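You operate a simulated robot arm through the tools that you are given. There is no shell and no other tool. Be economical: measure what you need, move in short steps, check, and stop when the job is done.

Carry out the task below with a simulated robot arm. There is one attempt and no reset: what you move stays moved.

Task
Dry wood blocks one and two at 2.5 kW with the table turning.
Fine: damper open, both latches locked, one run, seconds as set.

It is judged by the outcome, as a careful person would: the job done as asked, and still so three seconds after it is handed in. It fails if anything else is knocked over, pushed out of place, dropped, spilled or broken.

Robot
A 7-joint arm with a two-finger parallel gripper, fixed in place. Base frame: the origin is at the foot of the arm, x ahead of it, y to its left, z up. Readings come in m, degrees, newtons and seconds.
With the tool pointing down near the work surface it reaches from about 0.1 to 0.38 m from the base axis. Its first joint turns from -115.0 to 115.0 degrees. Payload 3.91 kg.
The tool frame sits at the grasp point between the pads (the TCP): z along the fingers, y along the line on which they close. The tips reach 0.03 m beyond it. Largest opening 0.11 m; finger width 0.02, thickness 0.01; the body of the gripper, 0.048 by 0.112 m, starts 0.055 m behind the TCP.
Orientation is told as [roll, pitch, yaw] about the base's x, y, z axes, in that order, counted from this pose: with the fingers straight down and closing along the base's y, the tool's x points along the base's -x, its y along +y and its z along -z.

Tools
- The arm moves only by the tool drive_tool. Its argument "commands" is text: rows parted by semicolons, each of 7 numbers parted by spaces: the shift along the tool's x, y, z in units of 20 mm (1.0 is 20 mm), then the turn, a rotation vector about the tool's x, y, z in units of 4 degrees (1.0 is 4 degrees), then the closure in counts, from 0 (fully open) to 255 (shut). In form: dx dy dz wx wy wz gripper; .... A call has 1 to 12 rows; each row shifts and turns the commanded pose from where the row before left it, along the tool's axes as they then stand. A call with a number of a shift or a turn outside -1 to 1 is refused whole. A row lasts 0.2 s, in which the tool goes at most 0.05 m and 8.6 degrees; a call with a longer step from one row to the next is refused whole, and so is a gripper value outside its range. A pose out of reach is approached as far as the arm can. The call stops where the force on the tool passes 50 N (or 10 N more than at its start, if that is more) or the arm is blocked; 0.2 s more then pass. Each finger travels about 0.108 m/s and halts on what it meets, pressing with about 22 N; the grip force reading is that of the motor and also rises with nothing between the fingers. The clock runs only during rows and for 0.2 s after the last one: add rows that do not move to give the fingers time. The reply holds the time, the measured pose of the TCP, the force on the tool along the base axes, the opening and the grip force, in the units named above and with some noise.
- Cameras (640 x 400 px; columns grow to the right, rows downward): "scene" is fixed at [0.4002, -0.6499, 1.7501]; the picture's right is [1.00, -0.02, 0.00], its down [-0.01, -0.43, -0.90] and it looks along [0.02, 0.90, -0.43] (base axes); focal length 354 px, centre (320, 200). "wrist" rides on the gripper at [0.072, 0.017, -0.103] in the tool frame; the picture's right is [-0.23, 0.97, 0.00], its down [-0.76, -0.18, -0.62] and it looks along [-0.61, -0.14, 0.78] (tool axes); focal length 222 px, centre (320, 200). There is no depth. A picture from a camera that has moved, and an enlarged one, comes with that camera's place and axes in the base frame and with its lens.
- get_image(camera): a new picture of that camera. The clock stands still meanwhile.
- raise_lower(by): slides the trunk up (or, below 0, down) by that many m; the arm rides with it, the base frame stays. It gives what a move gives, with no picture.
- inspect(camera, box): a new picture of the part [left, top, right, bottom] of that camera's present view, enlarged. The clock stands still meanwhile.
- finish_job(): hands the job in; it is judged then, once.

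Work in short steps. Places have to be worked out from the pictures, the camera data and where the tool is seen: move nearer, look again, correct. Check each grasp and each placing, and mend what went wrong. You have 120 turns and 84 pictures in all, those below and enlarged ones among them. Open the gripper and draw the arm clear of the work before you hand the job in, unless the task says otherwise; then end with one line.

The tools are called after ">>>" as name(argument=value, ...) on one line, values as JSON. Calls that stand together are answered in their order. drive_tool: Moves the arm, as the interface text tells. Its arguments: {"type":"object","properties":{"commands":{"type":"string"}},"required":["commands"]} The other tools are called the same way: raise_lower (by) slides the trunk up or down; get_image (camera) takes a picture; inspect (camera, box) takes an enlarged picture of a part of a camera's view; finish_job () hands the job in.

At the start:

```text
time_s: 0.0
eef_pos: [0.1515, 0.3501, 1.5311]
tcp_rot: [0.1, 0.0, 0.0]
wrist_force: [-0.4, -0.6, 0.4]
finger_gap: 0.1101
gripper_force: 0.1
trunk travel left (down, up): [-0.925, 0.065]
```

scene: 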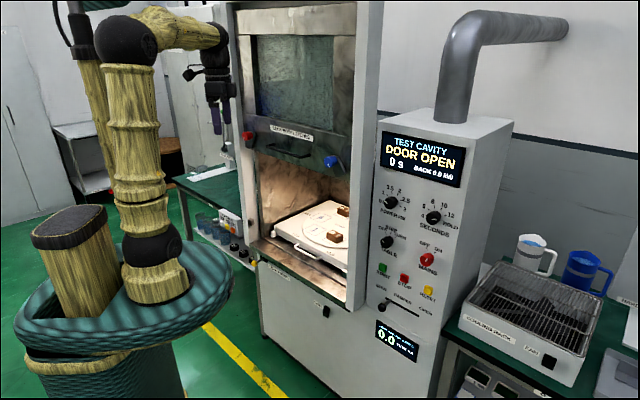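
wrist: 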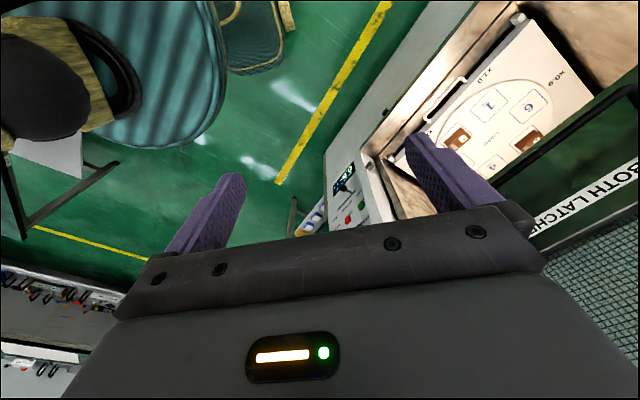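

I'll look closely at the machine's panel, the cavity, and the side tables before moving.

>>> inspect(camera="scene", box=[350, 110, 510, 210])

>>> inspect(camera="scene", box=[350, 200, 478, 280])

>>> inspect(camera="scene", box=[230, 110, 390, 210])

>>> inspect(camera="scene", box=[240, 180, 368, 260])

>>> inspect(camera="scene", box=[350, 270, 478, 370])

>>> inspect(camera="scene", box=[448, 220, 640, 400])

>>> inspect(camera="scene", box=[160, 130, 288, 280])

>>> inspect(camera="wrist", box=[320, 0, 640, 230])

```text
4.00 times, centred on (430, 160) of scene
camera zoom: at [0.4002, -0.6499, 1.7501], right [1.0, -0.02, 0.0], down [-0.01, -0.43, -0.9], along [0.02, 0.9, -0.43], focal length 1418 px, centre (-120, 360)
```

zoom: 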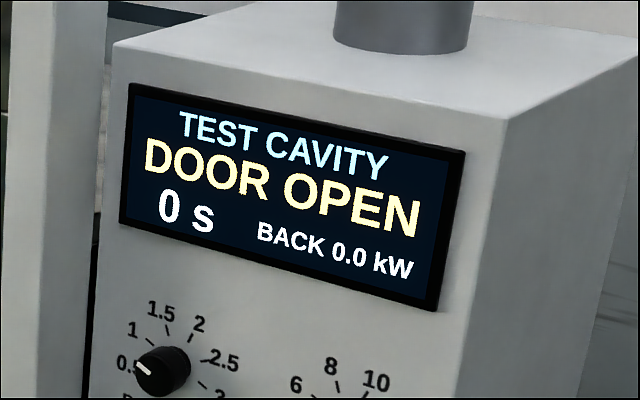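

```text
5.00 times, centred on (414, 240) of scene
camera zoom: at [0.4002, -0.6499, 1.7501], right [1.0, -0.02, 0.0], down [-0.01, -0.43, -0.9], along [0.02, 0.9, -0.43], focal length 1773 px, centre (-150, 0)
```

zoom: 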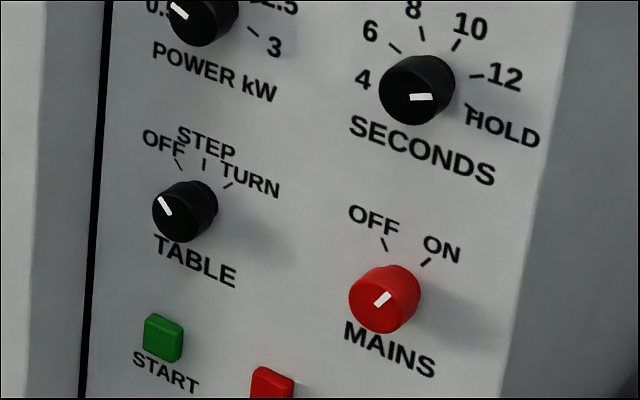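

```text
4.00 times, centred on (310, 160) of scene
camera zoom: at [0.4002, -0.6499, 1.7501], right [1.0, -0.02, 0.0], down [-0.01, -0.43, -0.9], along [0.02, 0.9, -0.43], focal length 1418 px, centre (360, 360)
```

zoom: 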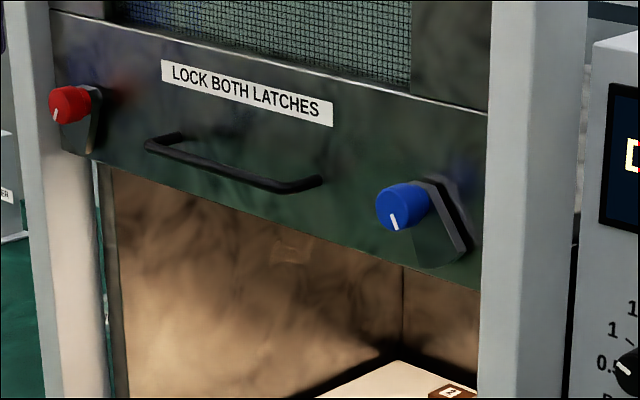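

```text
5.00 times, centred on (304, 220) of scene
camera zoom: at [0.4002, -0.6499, 1.7501], right [1.0, -0.02, 0.0], down [-0.01, -0.43, -0.9], along [0.02, 0.9, -0.43], focal length 1773 px, centre (400, 100)
```

zoom: 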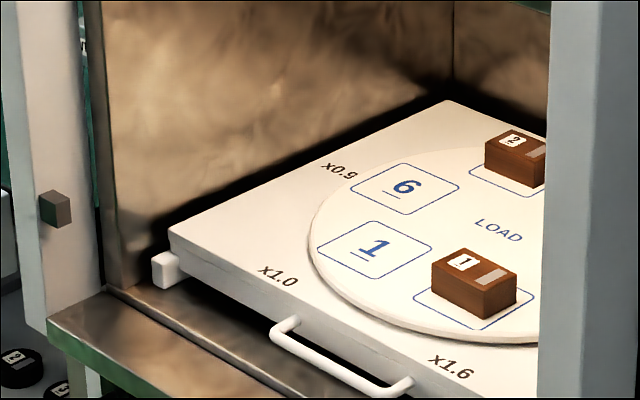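

```text
4.00 times, centred on (414, 320) of scene
camera zoom: at [0.4002, -0.6499, 1.7501], right [1.0, -0.02, 0.0], down [-0.01, -0.43, -0.9], along [0.02, 0.9, -0.43], focal length 1418 px, centre (-56, -280)
```

zoom: 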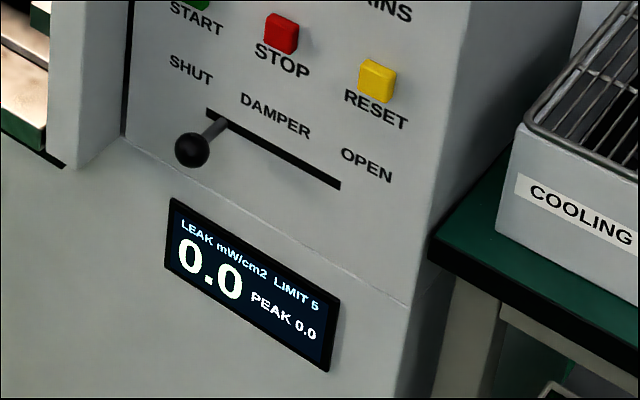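

```text
2.22 times, centred on (544, 310) of scene
camera zoom: at [0.4002, -0.6499, 1.7501], right [1.0, -0.02, 0.0], down [-0.01, -0.43, -0.9], along [0.02, 0.9, -0.43], focal length 788 px, centre (-178, -44)
```

zoom: 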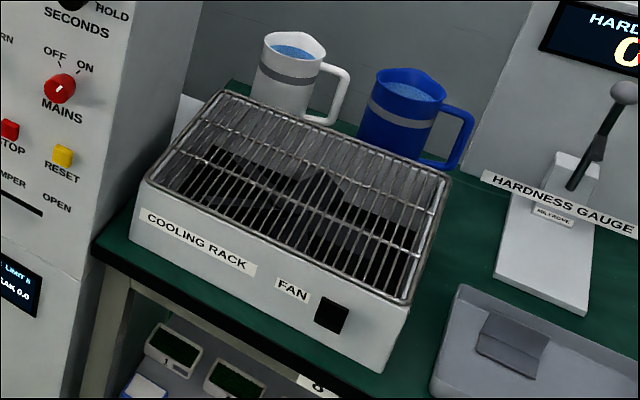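

```text
2.67 times, centred on (224, 205) of scene
camera zoom: at [0.4002, -0.6499, 1.7501], right [1.0, -0.02, 0.0], down [-0.01, -0.43, -0.9], along [0.02, 0.9, -0.43], focal length 946 px, centre (576, 187)
```

zoom: 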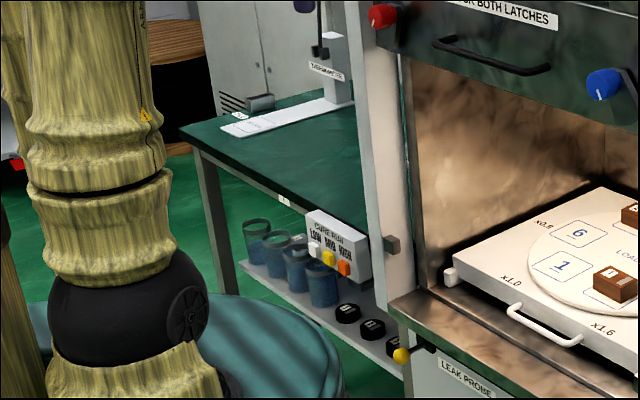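

```text
1.74 times, centred on (480, 115) of wrist
camera zoom: at [0.0786, 0.3668, 1.6343], right [0.23, 0.97, 0.0], down [0.76, -0.18, 0.62], along [0.61, -0.14, -0.78], focal length 386 px, centre (42, 348)
```

zoom: 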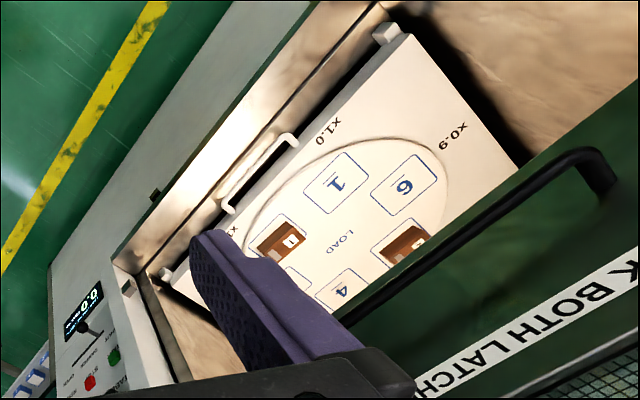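

The front of the machine is turned 45°: it runs along (0.71,-0.71), with its plane near x+y≈1.05. I'll bring the tool to a free spot in front of the panel, yaw it towards the machine, then tip it level.

>>> drive_tool(commands="-1 -0.5 0 0 0 -1 0;-1 -0.5 0 0 0 -1 0;-1 -0.5 0 0 0 -1 0;-1 -0.5 0 0 0 -1 0;-1 -0.5 0 0 0 -1 0;-1 -0.5 0 0 0 -1 0;-1 -0.5 0 0 0 -1 0;-1 -0.5 0 0 0 -1 0;0 0 0 0 0 -1 0;0 0 0 0 0 -1 0;0 0 0 0 0 -1 0;0 0 0 0 0 -0.25 0")

```text
time_s: 2.6
eef_pos: [0.3244, 0.3129, 1.5324]
tcp_rot: [0.0, 0.1, 45.1]
wrist_force: [-0.8, -0.1, 0.0]
finger_gap: 0.11
gripper_force: 0.2
trunk travel left (down, up): [-0.925, 0.065]
```

Yaw is 45°, as wanted. Now I'll pitch the tool level while sliding right.

>>> drive_tool(commands="0 -0.8 0 0 -1 0 0;0 -0.8 0 0 -1 0 0;0 -0.8 0 0 -1 0 0;0 -0.8 0 0 -1 0 0;0 -0.8 0 0 -1 0 0;0 -0.8 0 0 -1 0 0;0 -0.8 0 0 -1 0 0;0 -0.8 0 0 -1 0 0;0 -0.8 0 0 -1 0 0;0 -0.8 0 0 -1 0 0;0 -0.8 0 0 -1 0 0;0 -0.8 0 0 -1 0 0")

>>> drive_tool(commands="0 0 0 0 -1 0 0;0 0 0 0 -1 0 0;0 0 0 0 -1 0 0;0 0 0 0 -1 0 0;0 0 0 0 -1 0 0;0 0 0 0 -1 0 0;0 0 0 0 -1 0 0;0 0 0 0 -1 0 0;0 0 0 0 -1 0 0;0 0 0 0 -1 0 0;0 0 0 0 -0.5 0 0")

>>> raise_lower(by=-0.25)

>>> get_image(camera="wrist")

>>> get_image(camera="scene")

```text
time_s: 5.2
eef_pos: [0.4598, 0.1751, 1.5313]
tcp_rot: [0.0, -48.1, 45.1]
wrist_force: [-0.1, -0.2, 0.8]
finger_gap: 0.1102
gripper_force: 0.1
trunk travel left (down, up): [-0.925, 0.065]
```

```text
time_s: 7.6
eef_pos: [0.4581, 0.1758, 1.5315]
tcp_rot: [-142.9, -89.8, -172.1]
wrist_force: [0.9, 0.2, 0.2]
finger_gap: 0.11
gripper_force: 0.1
trunk travel left (down, up): [-0.925, 0.065]
```

```text
time_s: 10.2
eef_pos: [0.4601, 0.1763, 1.2817]
tcp_rot: [-107.9, -90.1, 152.8]
wrist_force: [-0.2, 0.2, 0.1]
finger_gap: 0.1097
gripper_force: 0.0
trunk travel left (down, up): [-0.675, 0.315]
```

```text
73 pictures are left
camera wrist: at [0.3733, 0.1147, 1.2093], right [-0.69, 0.69, 0.23], down [-0.32, -0.57, 0.76], along [0.65, 0.45, 0.61], focal length 222 px, centre (320, 200)
```

wrist: 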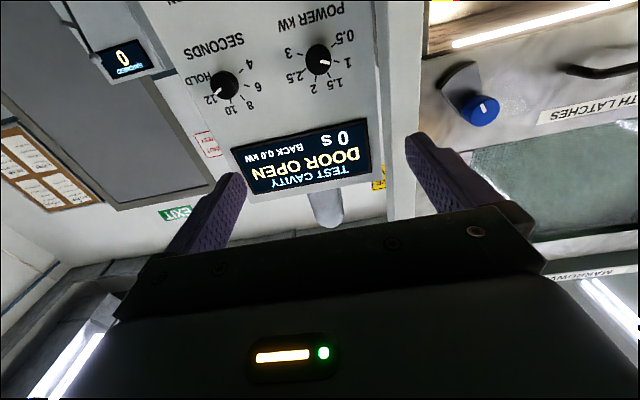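

```text
72 pictures are left
```

scene: 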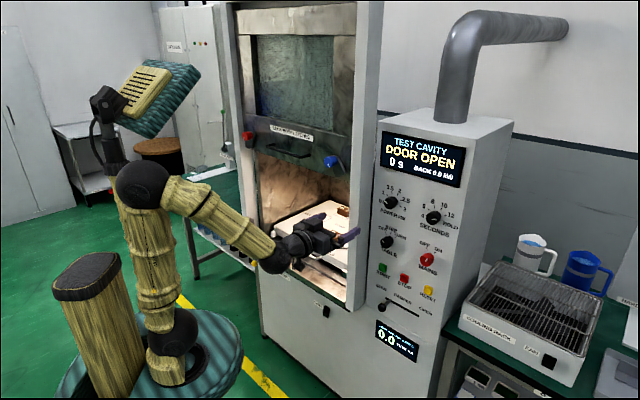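

The tool is level in front of the panel. Zooming on the dials to read pointers and positions.

>>> inspect(camera="wrist", box=[180, 0, 380, 125])

>>> inspect(camera="wrist", box=[400, 0, 640, 150])

```text
3.20 times, centred on (280, 62) of wrist
camera zoom: at [0.3733, 0.1147, 1.2093], right [-0.69, 0.69, 0.23], down [-0.32, -0.57, 0.76], along [0.65, 0.45, 0.61], focal length 711 px, centre (448, 640)
```

zoom: 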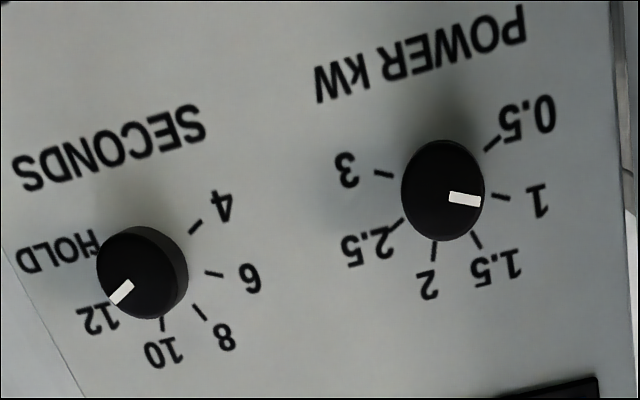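

```text
2.67 times, centred on (520, 75) of wrist
camera zoom: at [0.3733, 0.1147, 1.2093], right [-0.69, 0.69, 0.23], down [-0.32, -0.57, 0.76], along [0.65, 0.45, 0.61], focal length 592 px, centre (-213, 533)
```

zoom: 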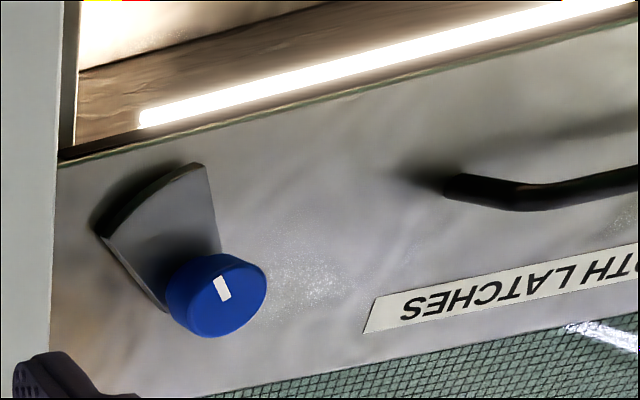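

Power points at 1 (needs 2.5) and Seconds at 12, which stays as it is. I place the Power knob face at u=0.195, n=0.724, z=1.249. I'll approach to short of it with the tool pre-rolled by about -56° and the fingers part open.

>>> drive_tool(commands="0.8 0.15 0 0 0 0 116;0.84 0.135 0 0 0 0 116;0 0 0.9 0 0 -1 116;0 0 0.9 0 0 -1 116;0 0 0.9 0 0 -1 116;0 0 0.9 0 0 -1 116;0 0 0.9 0 0 -1 116;0 0 0.9 0 0 -1 116;0 0 0.9 0 0 -1 116;0 0 0.9 0 0 -1 116;0 0 0.9 0 0 -1 116;0 0 0.9 0 0 -1 116")

>>> drive_tool(commands="0 0 0.5 0 0 -1 116;0 0 0.5 0 0 -1 116;0 0 0 0 0 -1 116;0 0 0 0 0 -1 116")

>>> get_image(camera="wrist")

```text
time_s: 12.8
eef_pos: [0.5828, 0.3085, 1.2488]
tcp_rot: [-89.9, -49.9, 135.0]
wrist_force: [-0.6, 0.3, 0.0]
finger_gap: 0.0599
gripper_force: 0.0
trunk travel left (down, up): [-0.675, 0.315]
```

```text
time_s: 13.8
eef_pos: [0.5973, 0.3221, 1.248]
tcp_rot: [-90.0, -34.0, 135.0]
wrist_force: [0.2, 0.9, 1.2]
finger_gap: 0.06
gripper_force: 0.1
trunk travel left (down, up): [-0.675, 0.315]
```

```text
69 pictures are left
camera wrist: at [0.558, 0.2127, 1.1949], right [-0.52, 0.52, -0.68], down [-0.82, -0.06, 0.57], along [0.25, 0.85, 0.46], focal length 222 px, centre (320, 200)
```

wrist: 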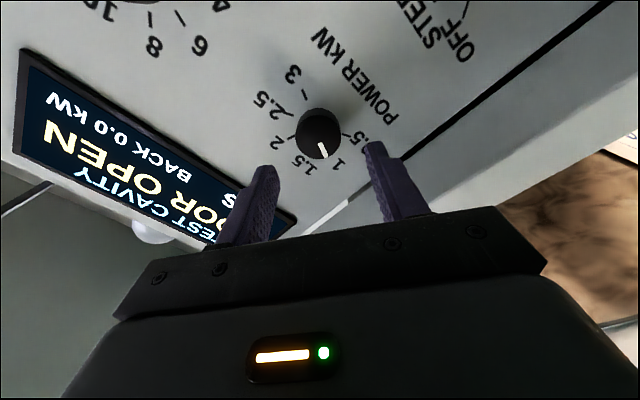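

The knob sits right on the tool axis. I'll advance 55 mm and close on it.

>>> drive_tool(commands="0 0 0.7 0 0 0 116;0 0 0.7 0 0 0 116;0 0 0.7 0 0 0 116;0 0 0.65 0 0 0 116;0 0 0 0 0 0 255;0 0 0 0 0 0 255;0 0 0 0 0 0 255")

>>> get_image(camera="wrist")

```text
time_s: 15.4
eef_pos: [0.6356, 0.3605, 1.2502]
tcp_rot: [-90.1, -33.9, 135.1]
wrist_force: [9.2, 3.9, 10.2]
finger_gap: 0.0375
gripper_force: 44.8
trunk travel left (down, up): [-0.675, 0.315]
```

```text
68 pictures are left
camera wrist: at [0.5975, 0.2511, 1.1954], right [-0.52, 0.52, -0.68], down [-0.82, -0.06, 0.57], along [0.25, 0.85, 0.46], focal length 222 px, centre (320, 200)
```

wrist: 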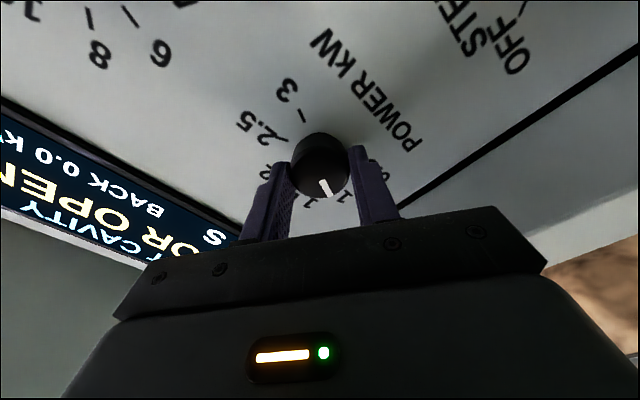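

Grip is firm (37.5 mm gap). The ticks work out to 45° steps, so 1→2.5 is +135° clockwise. I'll turn in stages.

>>> drive_tool(commands="0 0 0 0 0 1 255;0 0 0 0 0 1 255;0 0 0 0 0 1 255;0 0 0 0 0 1 255;0 0 0 0 0 1 255;0 0 0 0 0 1 255;0 0 0 0 0 1 255;0 0 0 0 0 1 255;0 0 0 0 0 1 255;0 0 0 0 0 1 255;0 0 0 0 0 1 255;0 0 0 0 0 1 255")

>>> get_image(camera="wrist")

```text
time_s: 18.0
eef_pos: [0.6352, 0.3601, 1.2506]
tcp_rot: [-90.8, -82.1, 135.8]
wrist_force: [15.4, 5.2, 22.3]
finger_gap: 0.0373
gripper_force: 45.0
trunk travel left (down, up): [-0.675, 0.315]
```

```text
67 pictures are left
camera wrist: at [0.5573, 0.2914, 1.176], right [-0.7, 0.7, 0.09], down [-0.39, -0.49, 0.78], along [0.59, 0.51, 0.62], focal length 222 px, centre (320, 200)
```

wrist: 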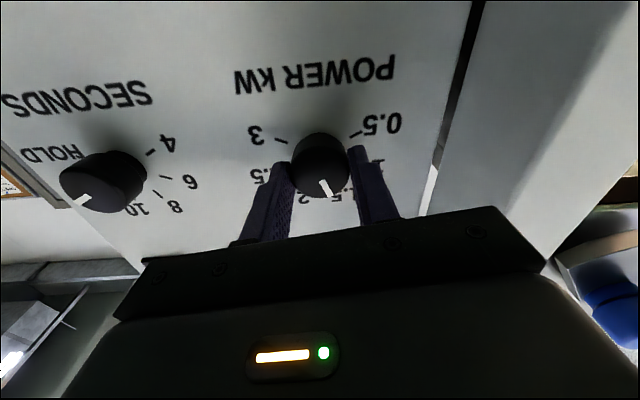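

The knob follows. There's some upward side load on the tool, so I'll nudge up 2 mm and keep turning.

>>> drive_tool(commands="-0.1 0 0 0 0 0 255;0 0 0 0 0 1 255;0 0 0 0 0 1 255;0 0 0 0 0 1 255;0 0 0 0 0 1 255;0 0 0 0 0 1 255;0 0 0 0 0 1 255;0 0 0 0 0 1 255;0 0 0 0 0 1 255;0 0 0 0 0 1 255;0 0 0 0 0 1 255;0 0 0 0 0 1 255")

>>> drive_tool(commands="0 0 0 0 0 1 255;0 0 0 0 0 1 255;0 0 0 0 0 1 255;0 0 0 0 0 1 255;0 0 0 0 0 1 255;0 0 0 0 0 1 255;0 0 0 0 0 1 255;0 0 0 0 0 1 255;0 0 0 0 0 1 255;0 0 0 0 0 1 255;0 0 0 0 0 0.75 255")

>>> get_image(camera="wrist")

```text
time_s: 20.6
eef_pos: [0.6362, 0.3601, 1.2504]
tcp_rot: [90.1, -53.8, -45.0]
wrist_force: [6.7, -2.7, 8.4]
finger_gap: 0.0372
gripper_force: 45.1
trunk travel left (down, up): [-0.675, 0.315]
```

```text
time_s: 23.0
eef_pos: [0.6357, 0.3597, 1.2516]
tcp_rot: [89.9, -10.9, -45.2]
wrist_force: [3.3, -5.2, -4.7]
finger_gap: 0.0377
gripper_force: 45.0
trunk travel left (down, up): [-0.675, 0.315]
```

```text
66 pictures are left
camera wrist: at [0.5095, 0.3389, 1.2531], right [0.03, -0.03, 1.0], down [0.11, -0.99, -0.03], along [0.99, 0.11, -0.03], focal length 222 px, centre (320, 200)
```

wrist: 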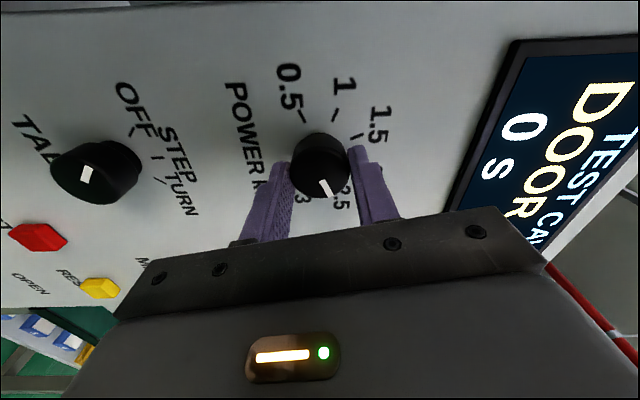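

The total turn is 135° and the pointer looks to be at 2.5. I'll release, back off and verify.

>>> drive_tool(commands="0 0 0 0 0 0 116;0 0 0 0 0 0 116;0 0 -0.8 0 0 0 116;0 0 -1 0 0 0 116;0 0 -1 0 0 0 116;0 0 -1 0 0 0 116")

>>> get_image(camera="wrist")

```text
time_s: 24.4
eef_pos: [0.5787, 0.3059, 1.2529]
tcp_rot: [90.1, -11.0, -44.9]
wrist_force: [1.2, -0.2, 0.2]
finger_gap: 0.06
gripper_force: 0.1
trunk travel left (down, up): [-0.675, 0.315]
```

```text
65 pictures are left
camera wrist: at [0.4535, 0.2849, 1.2557], right [0.03, -0.03, 1.0], down [0.11, -0.99, -0.03], along [0.99, 0.11, -0.02], focal length 222 px, centre (320, 200)
```

wrist: 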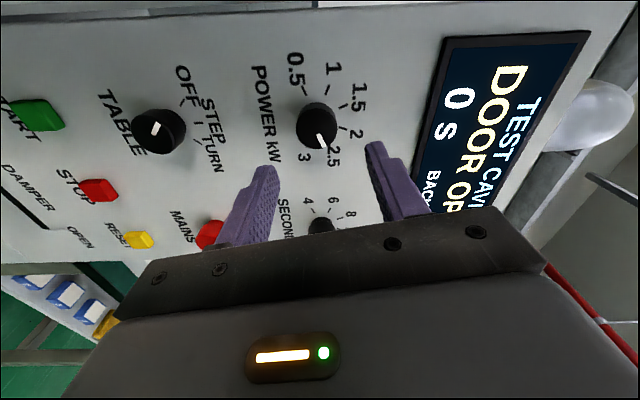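

Power reads 2.5. Next is the TABLE knob, near u=0.194, z=1.104; I'll zoom to get its tick angles and see the other controls.

>>> inspect(camera="wrist", box=[0, 60, 256, 260])

```text
2.00 times, centred on (128, 160) of wrist
camera zoom: at [0.4535, 0.2849, 1.2557], right [0.03, -0.03, 1.0], down [0.11, -0.99, -0.03], along [0.99, 0.11, -0.02], focal length 444 px, centre (704, 280)
```

zoom: 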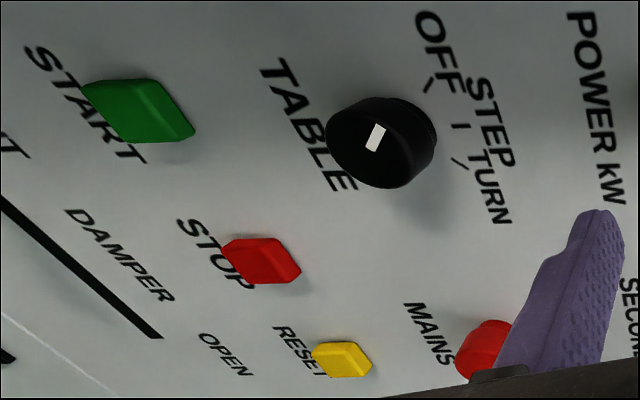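

Table ticks are also 45° apart, so OFF→TURN is +90°. I'll lower the trunk 0.149 and roll back to about -45°.

>>> raise_lower(by=-0.149)

>>> drive_tool(commands="0 0 0 0 0 -1 116;0 0 0 0 0 -1 116;0 0 0 0 0 -1 116;0 0 0 0 0 -1 116;0 0 0 0 0 -1 116;0 0 0 0 0 -1 116;0 0 0 0 0 -1 116;0 0 0 0 0 -1 116;0 0 0 0 0 -1 116;0 0 0 0 0 -1 116;0 0 0 0 0 -1 116;0 0 0 0 0 -1 116")

>>> drive_tool(commands="0 0 0 0 0 -1 116;0 0 0 0 0 -1 116;0 0 0 0 0 -1 116;0 0 0 0 0 -1 116;0 0 0 0 0 -1 116;0 0 0 0 0 -1 116;0 0 0 0 0 -1 116;0 0 0 0 0 -1 116;0 0 0 0 0 -1 116;0 0 0 0 0 -1 116;0 0 0 0 0 -1 116;0 0 0 0 0 -1 116")

>>> drive_tool(commands="0 0 0 0 0 -1 116;0 0 0 0 0 -1 116;0 0 0 0 0 -1 116;0 0 0 0 0 -1 116;0 0 0 0 0 -1 116;0 0 0 0 0 -1 116;0 0 0 0 0 -1 116")

>>> get_image(camera="wrist")

```text
time_s: 26.1
eef_pos: [0.58, 0.3068, 1.1042]
tcp_rot: [90.0, -11.0, -45.0]
wrist_force: [0.0, 0.8, 0.7]
finger_gap: 0.06
gripper_force: 0.0
trunk travel left (down, up): [-0.526, 0.464]
```

```text
time_s: 28.7
eef_pos: [0.5798, 0.3065, 1.1026]
tcp_rot: [89.9, -59.2, -45.1]
wrist_force: [-0.5, 0.3, -0.2]
finger_gap: 0.0597
gripper_force: 0.0
trunk travel left (down, up): [-0.526, 0.464]
```

```text
time_s: 31.3
eef_pos: [0.5796, 0.307, 1.1041]
tcp_rot: [-90.0, -72.9, 135.0]
wrist_force: [-0.4, -0.6, -0.2]
finger_gap: 0.06
gripper_force: 0.0
trunk travel left (down, up): [-0.526, 0.464]
```

```text
time_s: 32.9
eef_pos: [0.5808, 0.307, 1.1038]
tcp_rot: [-90.0, -45.0, 135.1]
wrist_force: [1.3, 0.0, -0.2]
finger_gap: 0.06
gripper_force: 0.0
trunk travel left (down, up): [-0.526, 0.464]
```

```text
63 pictures are left
camera wrist: at [0.5346, 0.2058, 1.041], right [-0.6, 0.6, -0.53], down [-0.73, -0.15, 0.66], along [0.32, 0.79, 0.53], focal length 222 px, centre (320, 200)
```

wrist: 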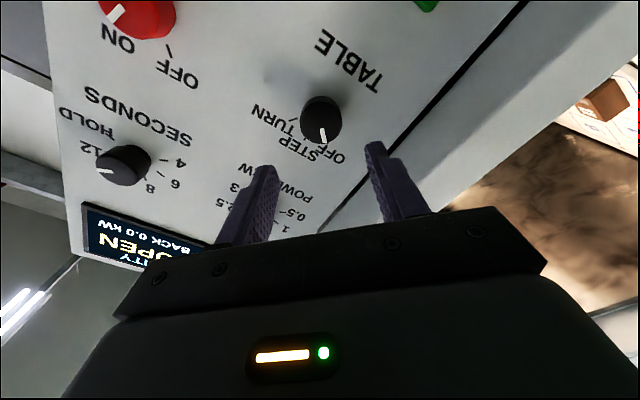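

It's aligned to within a few mm. I'll advance 76 mm with a 2 mm correction, grip and turn +90°.

>>> drive_tool(commands="0.1 0 0.95 0 0 0 116;0 0 0.95 0 0 0 116;0 0 0.95 0 0 0 116;0 0 0.95 0 0 0 116;0 0 0 0 0 0 255;0 0 0 0 0 0 255;0 0 0 0 0 0 255")

>>> drive_tool(commands="0 0 0 0 0 1 255;0 0 0 0 0 1 255;0 0 0 0 0 1 255;0 0 0 0 0 1 255;0 0 0 0 0 1 255;0 0 0 0 0 1 255;0 0 0 0 0 1 255;0 0 0 0 0 1 255;0 0 0 0 0 1 255;0 0 0 0 0 1 255;0 0 0 0 0 1 255;0 0 0 0 0 0.25 255")

>>> get_image(camera="wrist")

```text
time_s: 34.5
eef_pos: [0.6332, 0.3587, 1.1011]
tcp_rot: [-89.7, -45.0, 134.8]
wrist_force: [0.1, 1.2, -6.7]
finger_gap: 0.0375
gripper_force: 45.1
trunk travel left (down, up): [-0.526, 0.464]
```

```text
time_s: 37.1
eef_pos: [0.634, 0.3581, 1.1012]
tcp_rot: [15.8, -89.8, 29.1]
wrist_force: [-19.1, -10.4, -24.7]
finger_gap: 0.0375
gripper_force: 45.1
trunk travel left (down, up): [-0.526, 0.464]
```

```text
62 pictures are left
camera wrist: at [0.5482, 0.2969, 1.0293], right [-0.69, 0.69, 0.23], down [-0.31, -0.56, 0.76], along [0.66, 0.45, 0.6], focal length 222 px, centre (320, 200)
```

wrist: 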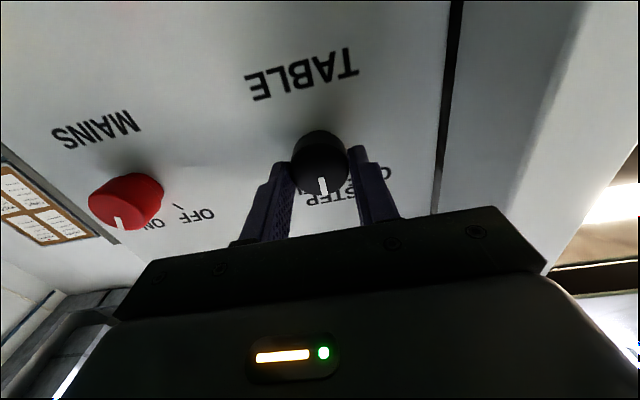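

That was 45° (STEP). I'll ease the load and turn another 45° to TURN.

>>> drive_tool(commands="0.08 0 -0.05 0 0 0.25 255;0 0 0 0 0 1 255;0 0 0 0 0 1 255;0 0 0 0 0 1 255;0 0 0 0 0 1 255;0 0 0 0 0 1 255;0 0 0 0 0 1 255;0 0 0 0 0 1 255;0 0 0 0 0 1 255;0 0 0 0 0 1 255;0 0 0 0 0 1 255;0 0 0 0 0 1 255")

>>> drive_tool(commands="0 0 0 0 0 0 116;0 0 0 0 0 0 116;0 0 -0.8 0 0 0 116;0 0 -1 0 0 0 116;0 0 -1 0 0 0 116;0 0 -1 0 0 0 116")

>>> get_image(camera="wrist")

```text
time_s: 39.7
eef_pos: [0.634, 0.3577, 1.1006]
tcp_rot: [90.0, -45.0, -45.1]
wrist_force: [-2.0, -7.0, -4.2]
finger_gap: 0.0373
gripper_force: 44.1
trunk travel left (down, up): [-0.526, 0.464]
```

```text
time_s: 41.1
eef_pos: [0.5803, 0.3027, 1.1009]
tcp_rot: [90.0, -45.1, -44.9]
wrist_force: [-0.1, 0.1, -1.2]
finger_gap: 0.06
gripper_force: 0.0
trunk travel left (down, up): [-0.526, 0.464]
```

```text
61 pictures are left
camera wrist: at [0.4617, 0.2743, 1.0615], right [-0.37, 0.37, 0.85], down [0.03, -0.91, 0.41], along [0.93, 0.18, 0.33], focal length 222 px, centre (320, 200)
```

wrist: 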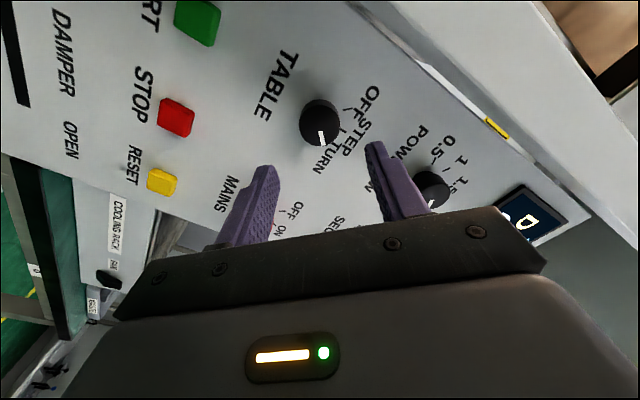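

Table is at TURN. Next the damper: lower the trunk, roll to level, and look at the slider.

>>> raise_lower(by=-0.2)

>>> drive_tool(commands="0 0 -0.9 0 0 -1 116;0 0 -0.9 0 0 -1 116;0 0 -0.9 0 0 -1 116;0 0 -0.9 0 0 -1 116;0 0 0 0 0 -1 116;0 0 0 0 0 -1 116;0 0 0 0 0 -1 116;0 0 0 0 0 -1 116;0 0 0 0 0 -1 116;0 0 0 0 0 -1 116;0 0 0 0 0 -1 116;0 0 0 0 0 -0.25 116")

>>> get_image(camera="wrist")

>>> get_image(camera="scene")

```text
time_s: 43.3
eef_pos: [0.5814, 0.3041, 0.8996]
tcp_rot: [90.0, -45.0, -45.0]
wrist_force: [0.2, 0.7, -0.5]
finger_gap: 0.0605
gripper_force: 0.0
trunk travel left (down, up): [-0.326, 0.664]
```

```text
time_s: 45.9
eef_pos: [0.5293, 0.2525, 0.9008]
tcp_rot: [-93.7, -90.0, 138.9]
wrist_force: [0.3, -0.8, -0.3]
finger_gap: 0.0602
gripper_force: 0.0
trunk travel left (down, up): [-0.326, 0.664]
```

```text
60 pictures are left
camera wrist: at [0.4438, 0.1912, 0.8283], right [-0.69, 0.69, 0.23], down [-0.32, -0.57, 0.76], along [0.65, 0.45, 0.61], focal length 222 px, centre (320, 200)
```

wrist: 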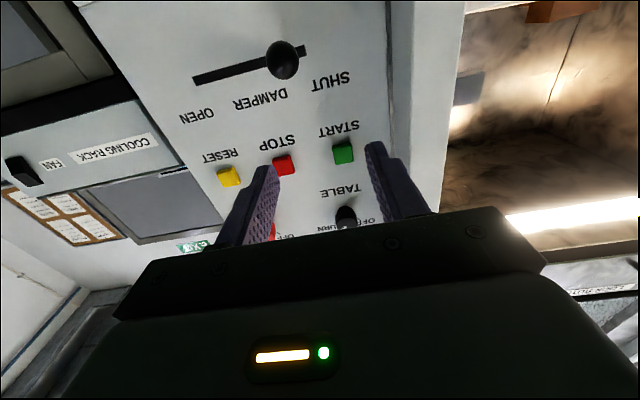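

```text
59 pictures are left
```

scene: 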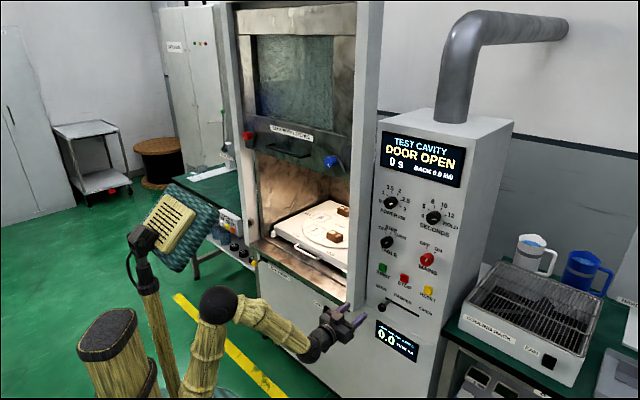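

The damper ball is near u=0.220, n=0.696, z=0.846, and its slot runs right to u≈0.335. I'll straddle and grip it.

>>> drive_tool(commands="0.92 -0.4 0 0 0 0 116;0.92 -0.4 0 0 0 0 116;0.92 -0.4 0 0 0 0 116;0 0 1 0 0 0 116;0 0 1 0 0 0 116;0 0 1 0 0 0 116")

>>> get_image(camera="wrist")

```text
time_s: 47.3
eef_pos: [0.5888, 0.277, 0.8467]
tcp_rot: [111.0, -89.9, -66.1]
wrist_force: [-1.1, -0.6, 0.3]
finger_gap: 0.0599
gripper_force: 0.0
trunk travel left (down, up): [-0.326, 0.664]
```

```text
58 pictures are left
camera wrist: at [0.5029, 0.2162, 0.7747], right [-0.69, 0.69, 0.23], down [-0.32, -0.57, 0.76], along [0.65, 0.45, 0.61], focal length 222 px, centre (320, 200)
```

wrist: 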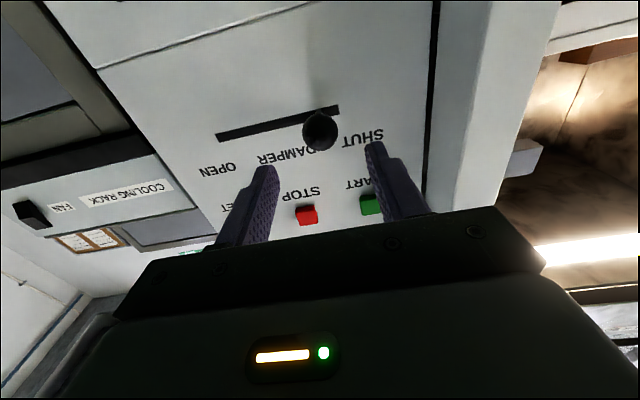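

Well aligned. I'll advance 82 mm, close, then slide right.

>>> drive_tool(commands="0 0 1 0 0 0 116;0 0 1 0 0 0 116;0 0 1 0 0 0 116;0 0 1 0 0 0 116;0 0 0.1 0 0 0 116;0 0 0 0 0 0 255;0 0 0 0 0 0 255;0 0 0 0 0 0 255")

>>> drive_tool(commands="0 -0.6 0 0 0 0 255;0 -0.6 0 0 0 0 255;0 -0.6 0 0 0 0 255;0 -0.6 0 0 0 0 255;0 -0.6 0 0 0 0 255;0 -0.6 0 0 0 0 255;0 -0.6 0 0 0 0 255;0 -0.6 0 0 0 0 255")

>>> get_image(camera="wrist")

```text
time_s: 49.1
eef_pos: [0.6488, 0.3358, 0.8468]
tcp_rot: [166.2, -90.0, -121.3]
wrist_force: [5.8, 0.1, 1.5]
finger_gap: 0.0307
gripper_force: 44.7
trunk travel left (down, up): [-0.326, 0.664]
```

```text
time_s: 50.9
eef_pos: [0.7154, 0.2676, 0.8455]
tcp_rot: [-156.5, -89.9, -158.5]
wrist_force: [7.5, 8.0, 6.4]
finger_gap: 0.0311
gripper_force: 44.8
trunk travel left (down, up): [-0.326, 0.664]
```

```text
57 pictures are left
camera wrist: at [0.6306, 0.2058, 0.7736], right [-0.69, 0.69, 0.23], down [-0.32, -0.57, 0.76], along [0.65, 0.45, 0.61], focal length 222 px, centre (320, 200)
```

wrist: 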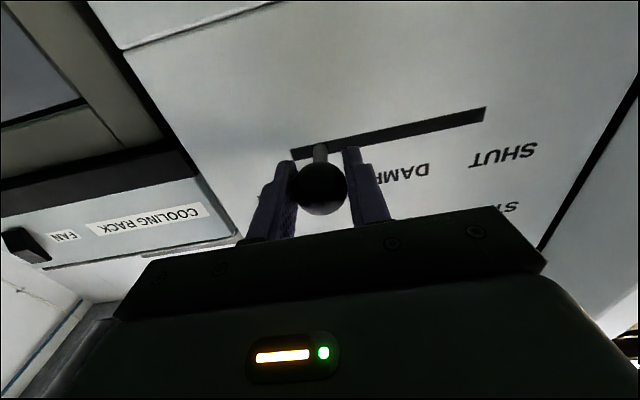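

The slider is nearly at the OPEN end, so I'll nudge on until it stops.

>>> drive_tool(commands="0 -0.25 0 0 0 0 255;0 -0.25 0 0 0 0 255;0 -0.25 0 0 0 0 255;0 -0.2 0 0 0 0 255")

>>> get_image(camera="wrist")

```text
time_s: 51.8
eef_pos: [0.7189, 0.2647, 0.8465]
tcp_rot: [145.2, -89.9, -99.0]
wrist_force: [-38.0, 1.1, 0.6]
finger_gap: 0.0306
gripper_force: 45.3
trunk travel left (down, up): [-0.326, 0.664]
stopped in row 4: the force on the tool passed its limit (the readings are from after the stop); the commanded pose is now the measured one
```

```text
56 pictures are left
camera wrist: at [0.6348, 0.2018, 0.7736], right [-0.7, 0.67, 0.23], down [-0.3, -0.57, 0.76], along [0.64, 0.47, 0.61], focal length 222 px, centre (320, 200)
```

wrist: 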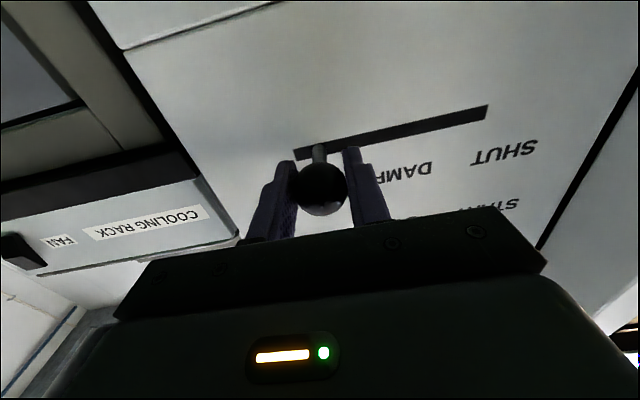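

The damper is against its OPEN stop. I'll release and retreat, raise the trunk, and move left for a look at the door handle.

>>> drive_tool(commands="0 0 0 0 0 0 116;0 0 0 0 0 0 116;0 0 -1 0 0 0 116;0 0 -1 0 0 0 116;0 0 -1 0 0 0 116;0 0 -1 0 0 0 116;0 0 -1 0 0 0 116;0 0 -1 0 0 0 116;0 0 -1 0 0 0 116;0 0 -1 0 0 0 116;0 0 -1 0 0 0 116;0 0 -1 0 0 0 116")

>>> raise_lower(by=0.3)

>>> drive_tool(commands="0 1 0 0 0 0 116;0 1 0 0 0 0 116;0 1 0 0 0 0 116;0 1 0 0 0 0 116;0 1 0 0 0 0 116;0 1 0 0 0 0 116;0 1 0 0 0 0 116;0 1 0 0 0 0 116;0 1 0 0 0 0 116;0 1 0 0 0 0 116;0 1 0 0 0 0 116;0 1 0 0 0 0 116")

>>> drive_tool(commands="0 1 0 0 0 0 116;0 1 0 0 0 0 116;0 1 0 0 0 0 116;0 1 0 0 0 0 116;0 1 0 0 0 0 116;0 1 0 0 0 0 116;0 1 0 0 0 0 116;0 1 0 0 0 0 116;0 1 0 0 0 0 116")

>>> get_image(camera="wrist")

>>> inspect(camera="scene", box=[220, 110, 380, 210])

```text
time_s: 54.4
eef_pos: [0.5847, 0.1165, 0.8458]
tcp_rot: [31.2, -89.8, 14.6]
wrist_force: [-0.2, 0.7, 0.4]
finger_gap: 0.0598
gripper_force: 0.1
trunk travel left (down, up): [-0.326, 0.664]
```

```text
time_s: 57.4
eef_pos: [0.5853, 0.1167, 1.1466]
tcp_rot: [34.9, -89.8, 10.8]
wrist_force: [0.5, 0.1, -0.5]
finger_gap: 0.0603
gripper_force: 0.0
trunk travel left (down, up): [-0.626, 0.364]
```

```text
time_s: 60.0
eef_pos: [0.4222, 0.2852, 1.1515]
tcp_rot: [12.5, -89.7, 33.6]
wrist_force: [0.1, 0.0, 0.8]
finger_gap: 0.06
gripper_force: 0.0
out of reach, approached as far as the arm can: row 11, 12
trunk travel left (down, up): [-0.626, 0.364]
```

```text
time_s: 62.0
eef_pos: [0.4208, 0.2864, 1.1545]
tcp_rot: [-0.2, -89.8, 46.5]
wrist_force: [0.3, 0.9, 0.0]
finger_gap: 0.06
gripper_force: 0.1
out of reach, approached as far as the arm can: row 1, 2, 3, 4, 5, 6, 7, 8, 9
trunk travel left (down, up): [-0.626, 0.364]
```

```text
55 pictures are left
camera wrist: at [0.3362, 0.2215, 1.0827], right [-0.7, 0.67, 0.23], down [-0.3, -0.57, 0.76], along [0.64, 0.47, 0.6], focal length 222 px, centre (320, 200)
```

wrist: 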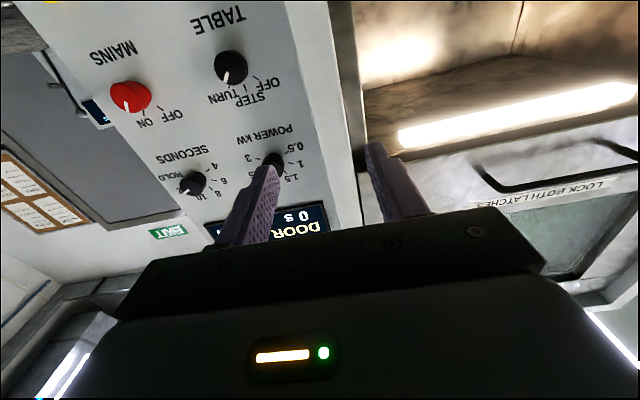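

```text
4.00 times, centred on (300, 160) of scene
camera zoom: at [0.4002, -0.6499, 1.7501], right [1.0, -0.02, 0.0], down [-0.01, -0.43, -0.9], along [0.02, 0.9, -0.43], focal length 1418 px, centre (400, 360)
```

zoom: 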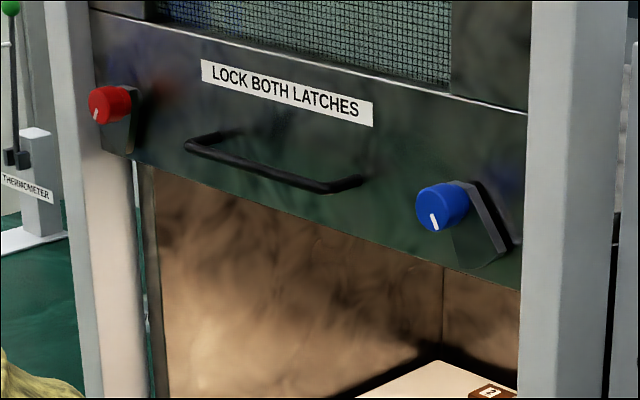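

Too folded there; the arm needs to be further forward. I'll advance, then zoom on the handle.

>>> drive_tool(commands="0 0 1 0 0 0 116;0 0 1 0 0 0 116;0 0 1 0 0 0 116;0 0 1 0 0 0 116")

>>> get_image(camera="wrist")

```text
time_s: 63.0
eef_pos: [0.4882, 0.327, 1.1552]
tcp_rot: [9.9, -89.7, 36.2]
wrist_force: [-0.4, -0.9, 0.0]
finger_gap: 0.0598
gripper_force: 0.1
out of reach, approached as far as the arm can: row 1, 2, 3, 4
trunk travel left (down, up): [-0.626, 0.364]
```

```text
53 pictures are left
camera wrist: at [0.403, 0.2638, 1.0833], right [-0.7, 0.67, 0.23], down [-0.3, -0.57, 0.76], along [0.65, 0.47, 0.6], focal length 222 px, centre (320, 200)
```

wrist: 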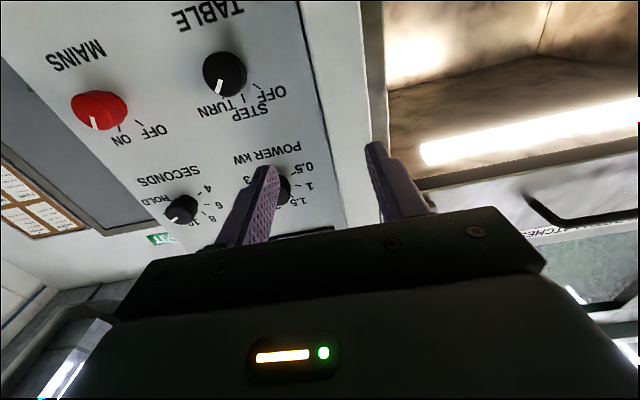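

The arm follows forward but not left, so I'll check its posture in the scene view.

>>> get_image(camera="scene")

```text
52 pictures are left
```

scene: 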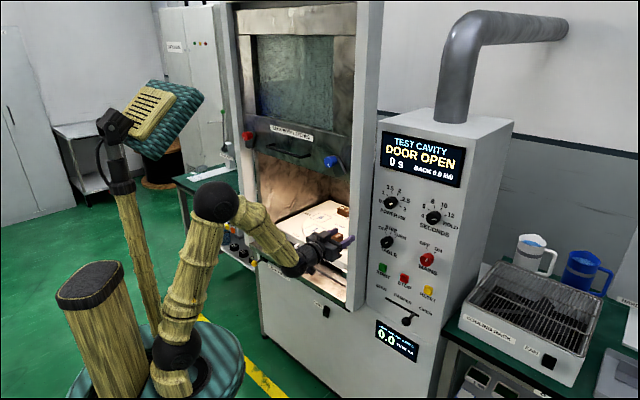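

The damper visibly sits at the OPEN end. The elbow has swung off to one side and limits leftward motion with a level tool, so I'll back up a little and pitch down again to reconfigure.

>>> drive_tool(commands="0 0 -1 0 1 0 116;0 0 -1 0 1 0 116;0 0 -1 0 1 0 116;0 0 0 0 1 0 116;0 0 0 0 1 0 116;0 0 0 0 1 0 116;0 0 0 0 1 0 116;0 0 0 0 1 0 116;0 0 0 0 1 0 116;0 0 0 0 1 0 116;0 0 0 0 1 0 116;0 0 0 0 1 0 116")

>>> get_image(camera="scene")

```text
time_s: 65.6
eef_pos: [0.4364, 0.2917, 1.163]
tcp_rot: [1.9, -49.2, 46.1]
wrist_force: [0.2, -0.5, -0.1]
finger_gap: 0.0599
gripper_force: 0.1
out of reach, approached as far as the arm can: row 10, 12
trunk travel left (down, up): [-0.626, 0.364]
```

```text
51 pictures are left
```

scene: 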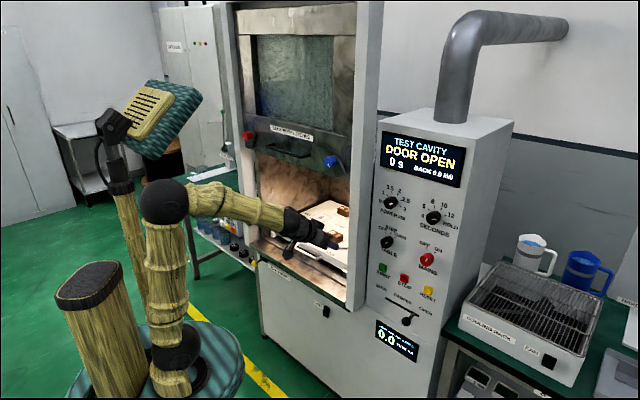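

It's moving freely again. I'll finish pitching to pointing down while moving left.

>>> drive_tool(commands="0 0.5 0 0 1 0 116;0 0.5 0 0 1 0 116;0 0.5 0 0 1 0 116;0 0.5 0 0 1 0 116;0 0.5 0 0 1 0 116;0 0.5 0 0 1 0 116;0 0.5 0 0 1 0 116;0 0.5 0 0 1 0 116;0 0.5 0 0 1 0 116;0 0.5 0 0 1 0 116;0 0.5 0 0 1 0 116;0 0.5 0 0 1 0 116")

>>> drive_tool(commands="0 1 0 0 0 0 116;0 1 0 0 0 0 116;0 1 0 0 0 0 116;0 1 0 0 0 0 116;0 1 0 0 0 0 116;0 1 0 0 0 0 116;0 1 0 0 0 0 116;0 1 0 0 0 0 116;0 1 0 0 0 0 116")

>>> get_image(camera="scene")

```text
time_s: 68.2
eef_pos: [0.3519, 0.3731, 1.165]
tcp_rot: [1.3, -1.2, 47.4]
wrist_force: [0.7, 0.3, -1.0]
finger_gap: 0.06
gripper_force: 0.0
trunk travel left (down, up): [-0.626, 0.364]
```

```text
time_s: 70.2
eef_pos: [0.218, 0.4939, 1.1701]
tcp_rot: [1.3, -1.1, 47.4]
wrist_force: [0.4, 0.5, -0.4]
finger_gap: 0.0598
gripper_force: 0.1
trunk travel left (down, up): [-0.626, 0.364]
```

```text
50 pictures are left
```

scene: 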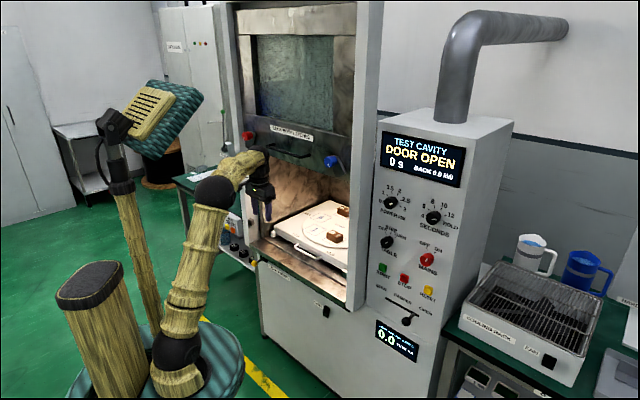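

Now at u≈-0.195, under the handle's column. I'll pitch up to level here.

>>> drive_tool(commands="-0.5 0 0 0 -1 0 116;-0.5 0 0 0 -1 0 116;-0.5 0 0 0 -1 0 116;0 0 0 0 -1 0 116;0 0 0 0 -1 0 116;0 0 0 0 -1 0 116;0 0 0 0 -1 0 116;0 0 0 0 -1 0 116;0 0 0 0 -1 0 116;0 0 0 0 -1 0 116;0 0 0 0 -1 0 116;0 0 0 0 -1 0 116")

>>> drive_tool(commands="0 0 0 0 -1 0 116;0 0 0 0 -1 0 116;0 0 0 0 -1 0 116;0 0 0 0 -1 0 116;0 0 0 0 -1 0 116;0 0 0 0 -1 0 116;0 0 0 0 -1 0 116;0 0 0 0 -1 0 116;0 0 0 0 -1 0 116;0 0 0 0 -1 0 116;0 0 0 0 -0.2 0 116")

>>> get_image(camera="wrist")

>>> get_image(camera="scene")

```text
time_s: 72.8
eef_pos: [0.239, 0.5163, 1.171]
tcp_rot: [2.0, -49.3, 45.9]
wrist_force: [-0.2, 0.1, -0.9]
finger_gap: 0.0601
gripper_force: 0.1
trunk travel left (down, up): [-0.626, 0.364]
```

```text
time_s: 75.2
eef_pos: [0.2392, 0.5151, 1.1723]
tcp_rot: [92.0, -88.7, -44.9]
wrist_force: [0.8, 0.0, 0.6]
finger_gap: 0.0601
gripper_force: 0.1
trunk travel left (down, up): [-0.626, 0.364]
```

```text
49 pictures are left
camera wrist: at [0.1544, 0.4512, 1.1001], right [-0.71, 0.66, 0.25], down [-0.28, -0.59, 0.76], along [0.64, 0.47, 0.6], focal length 222 px, centre (320, 200)
```

wrist: 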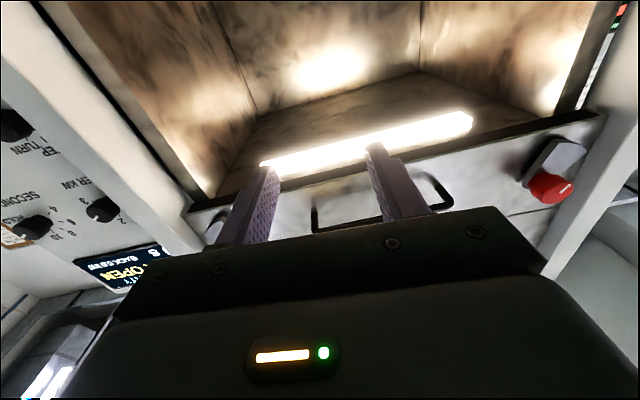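

```text
48 pictures are left
```

scene: 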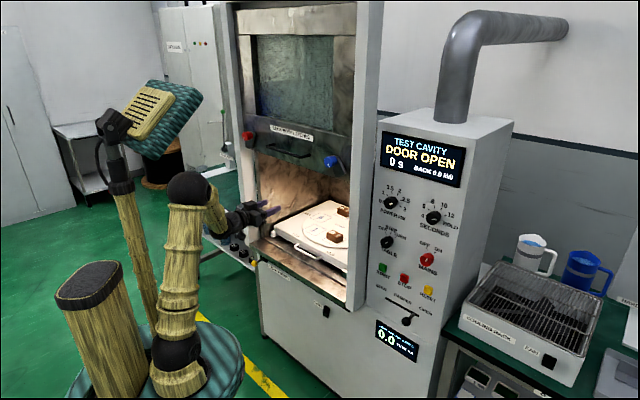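

The arm is now in the left-side posture. Zooming on the handle.

>>> inspect(camera="wrist", box=[290, 120, 610, 250])

```text
2.00 times, centred on (450, 185) of wrist
camera zoom: at [0.1544, 0.4512, 1.1001], right [-0.71, 0.66, 0.25], down [-0.28, -0.59, 0.76], along [0.64, 0.47, 0.6], focal length 444 px, centre (60, 230)
```

zoom: 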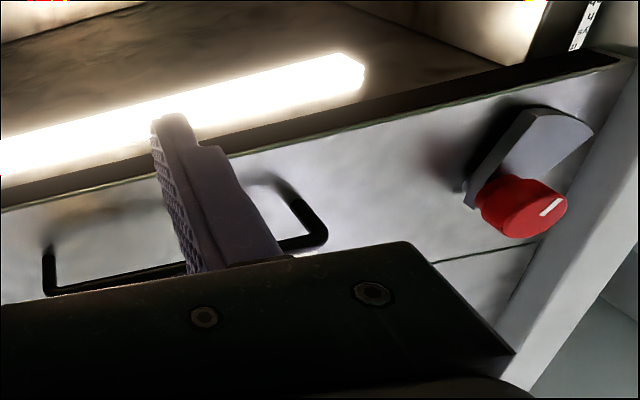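

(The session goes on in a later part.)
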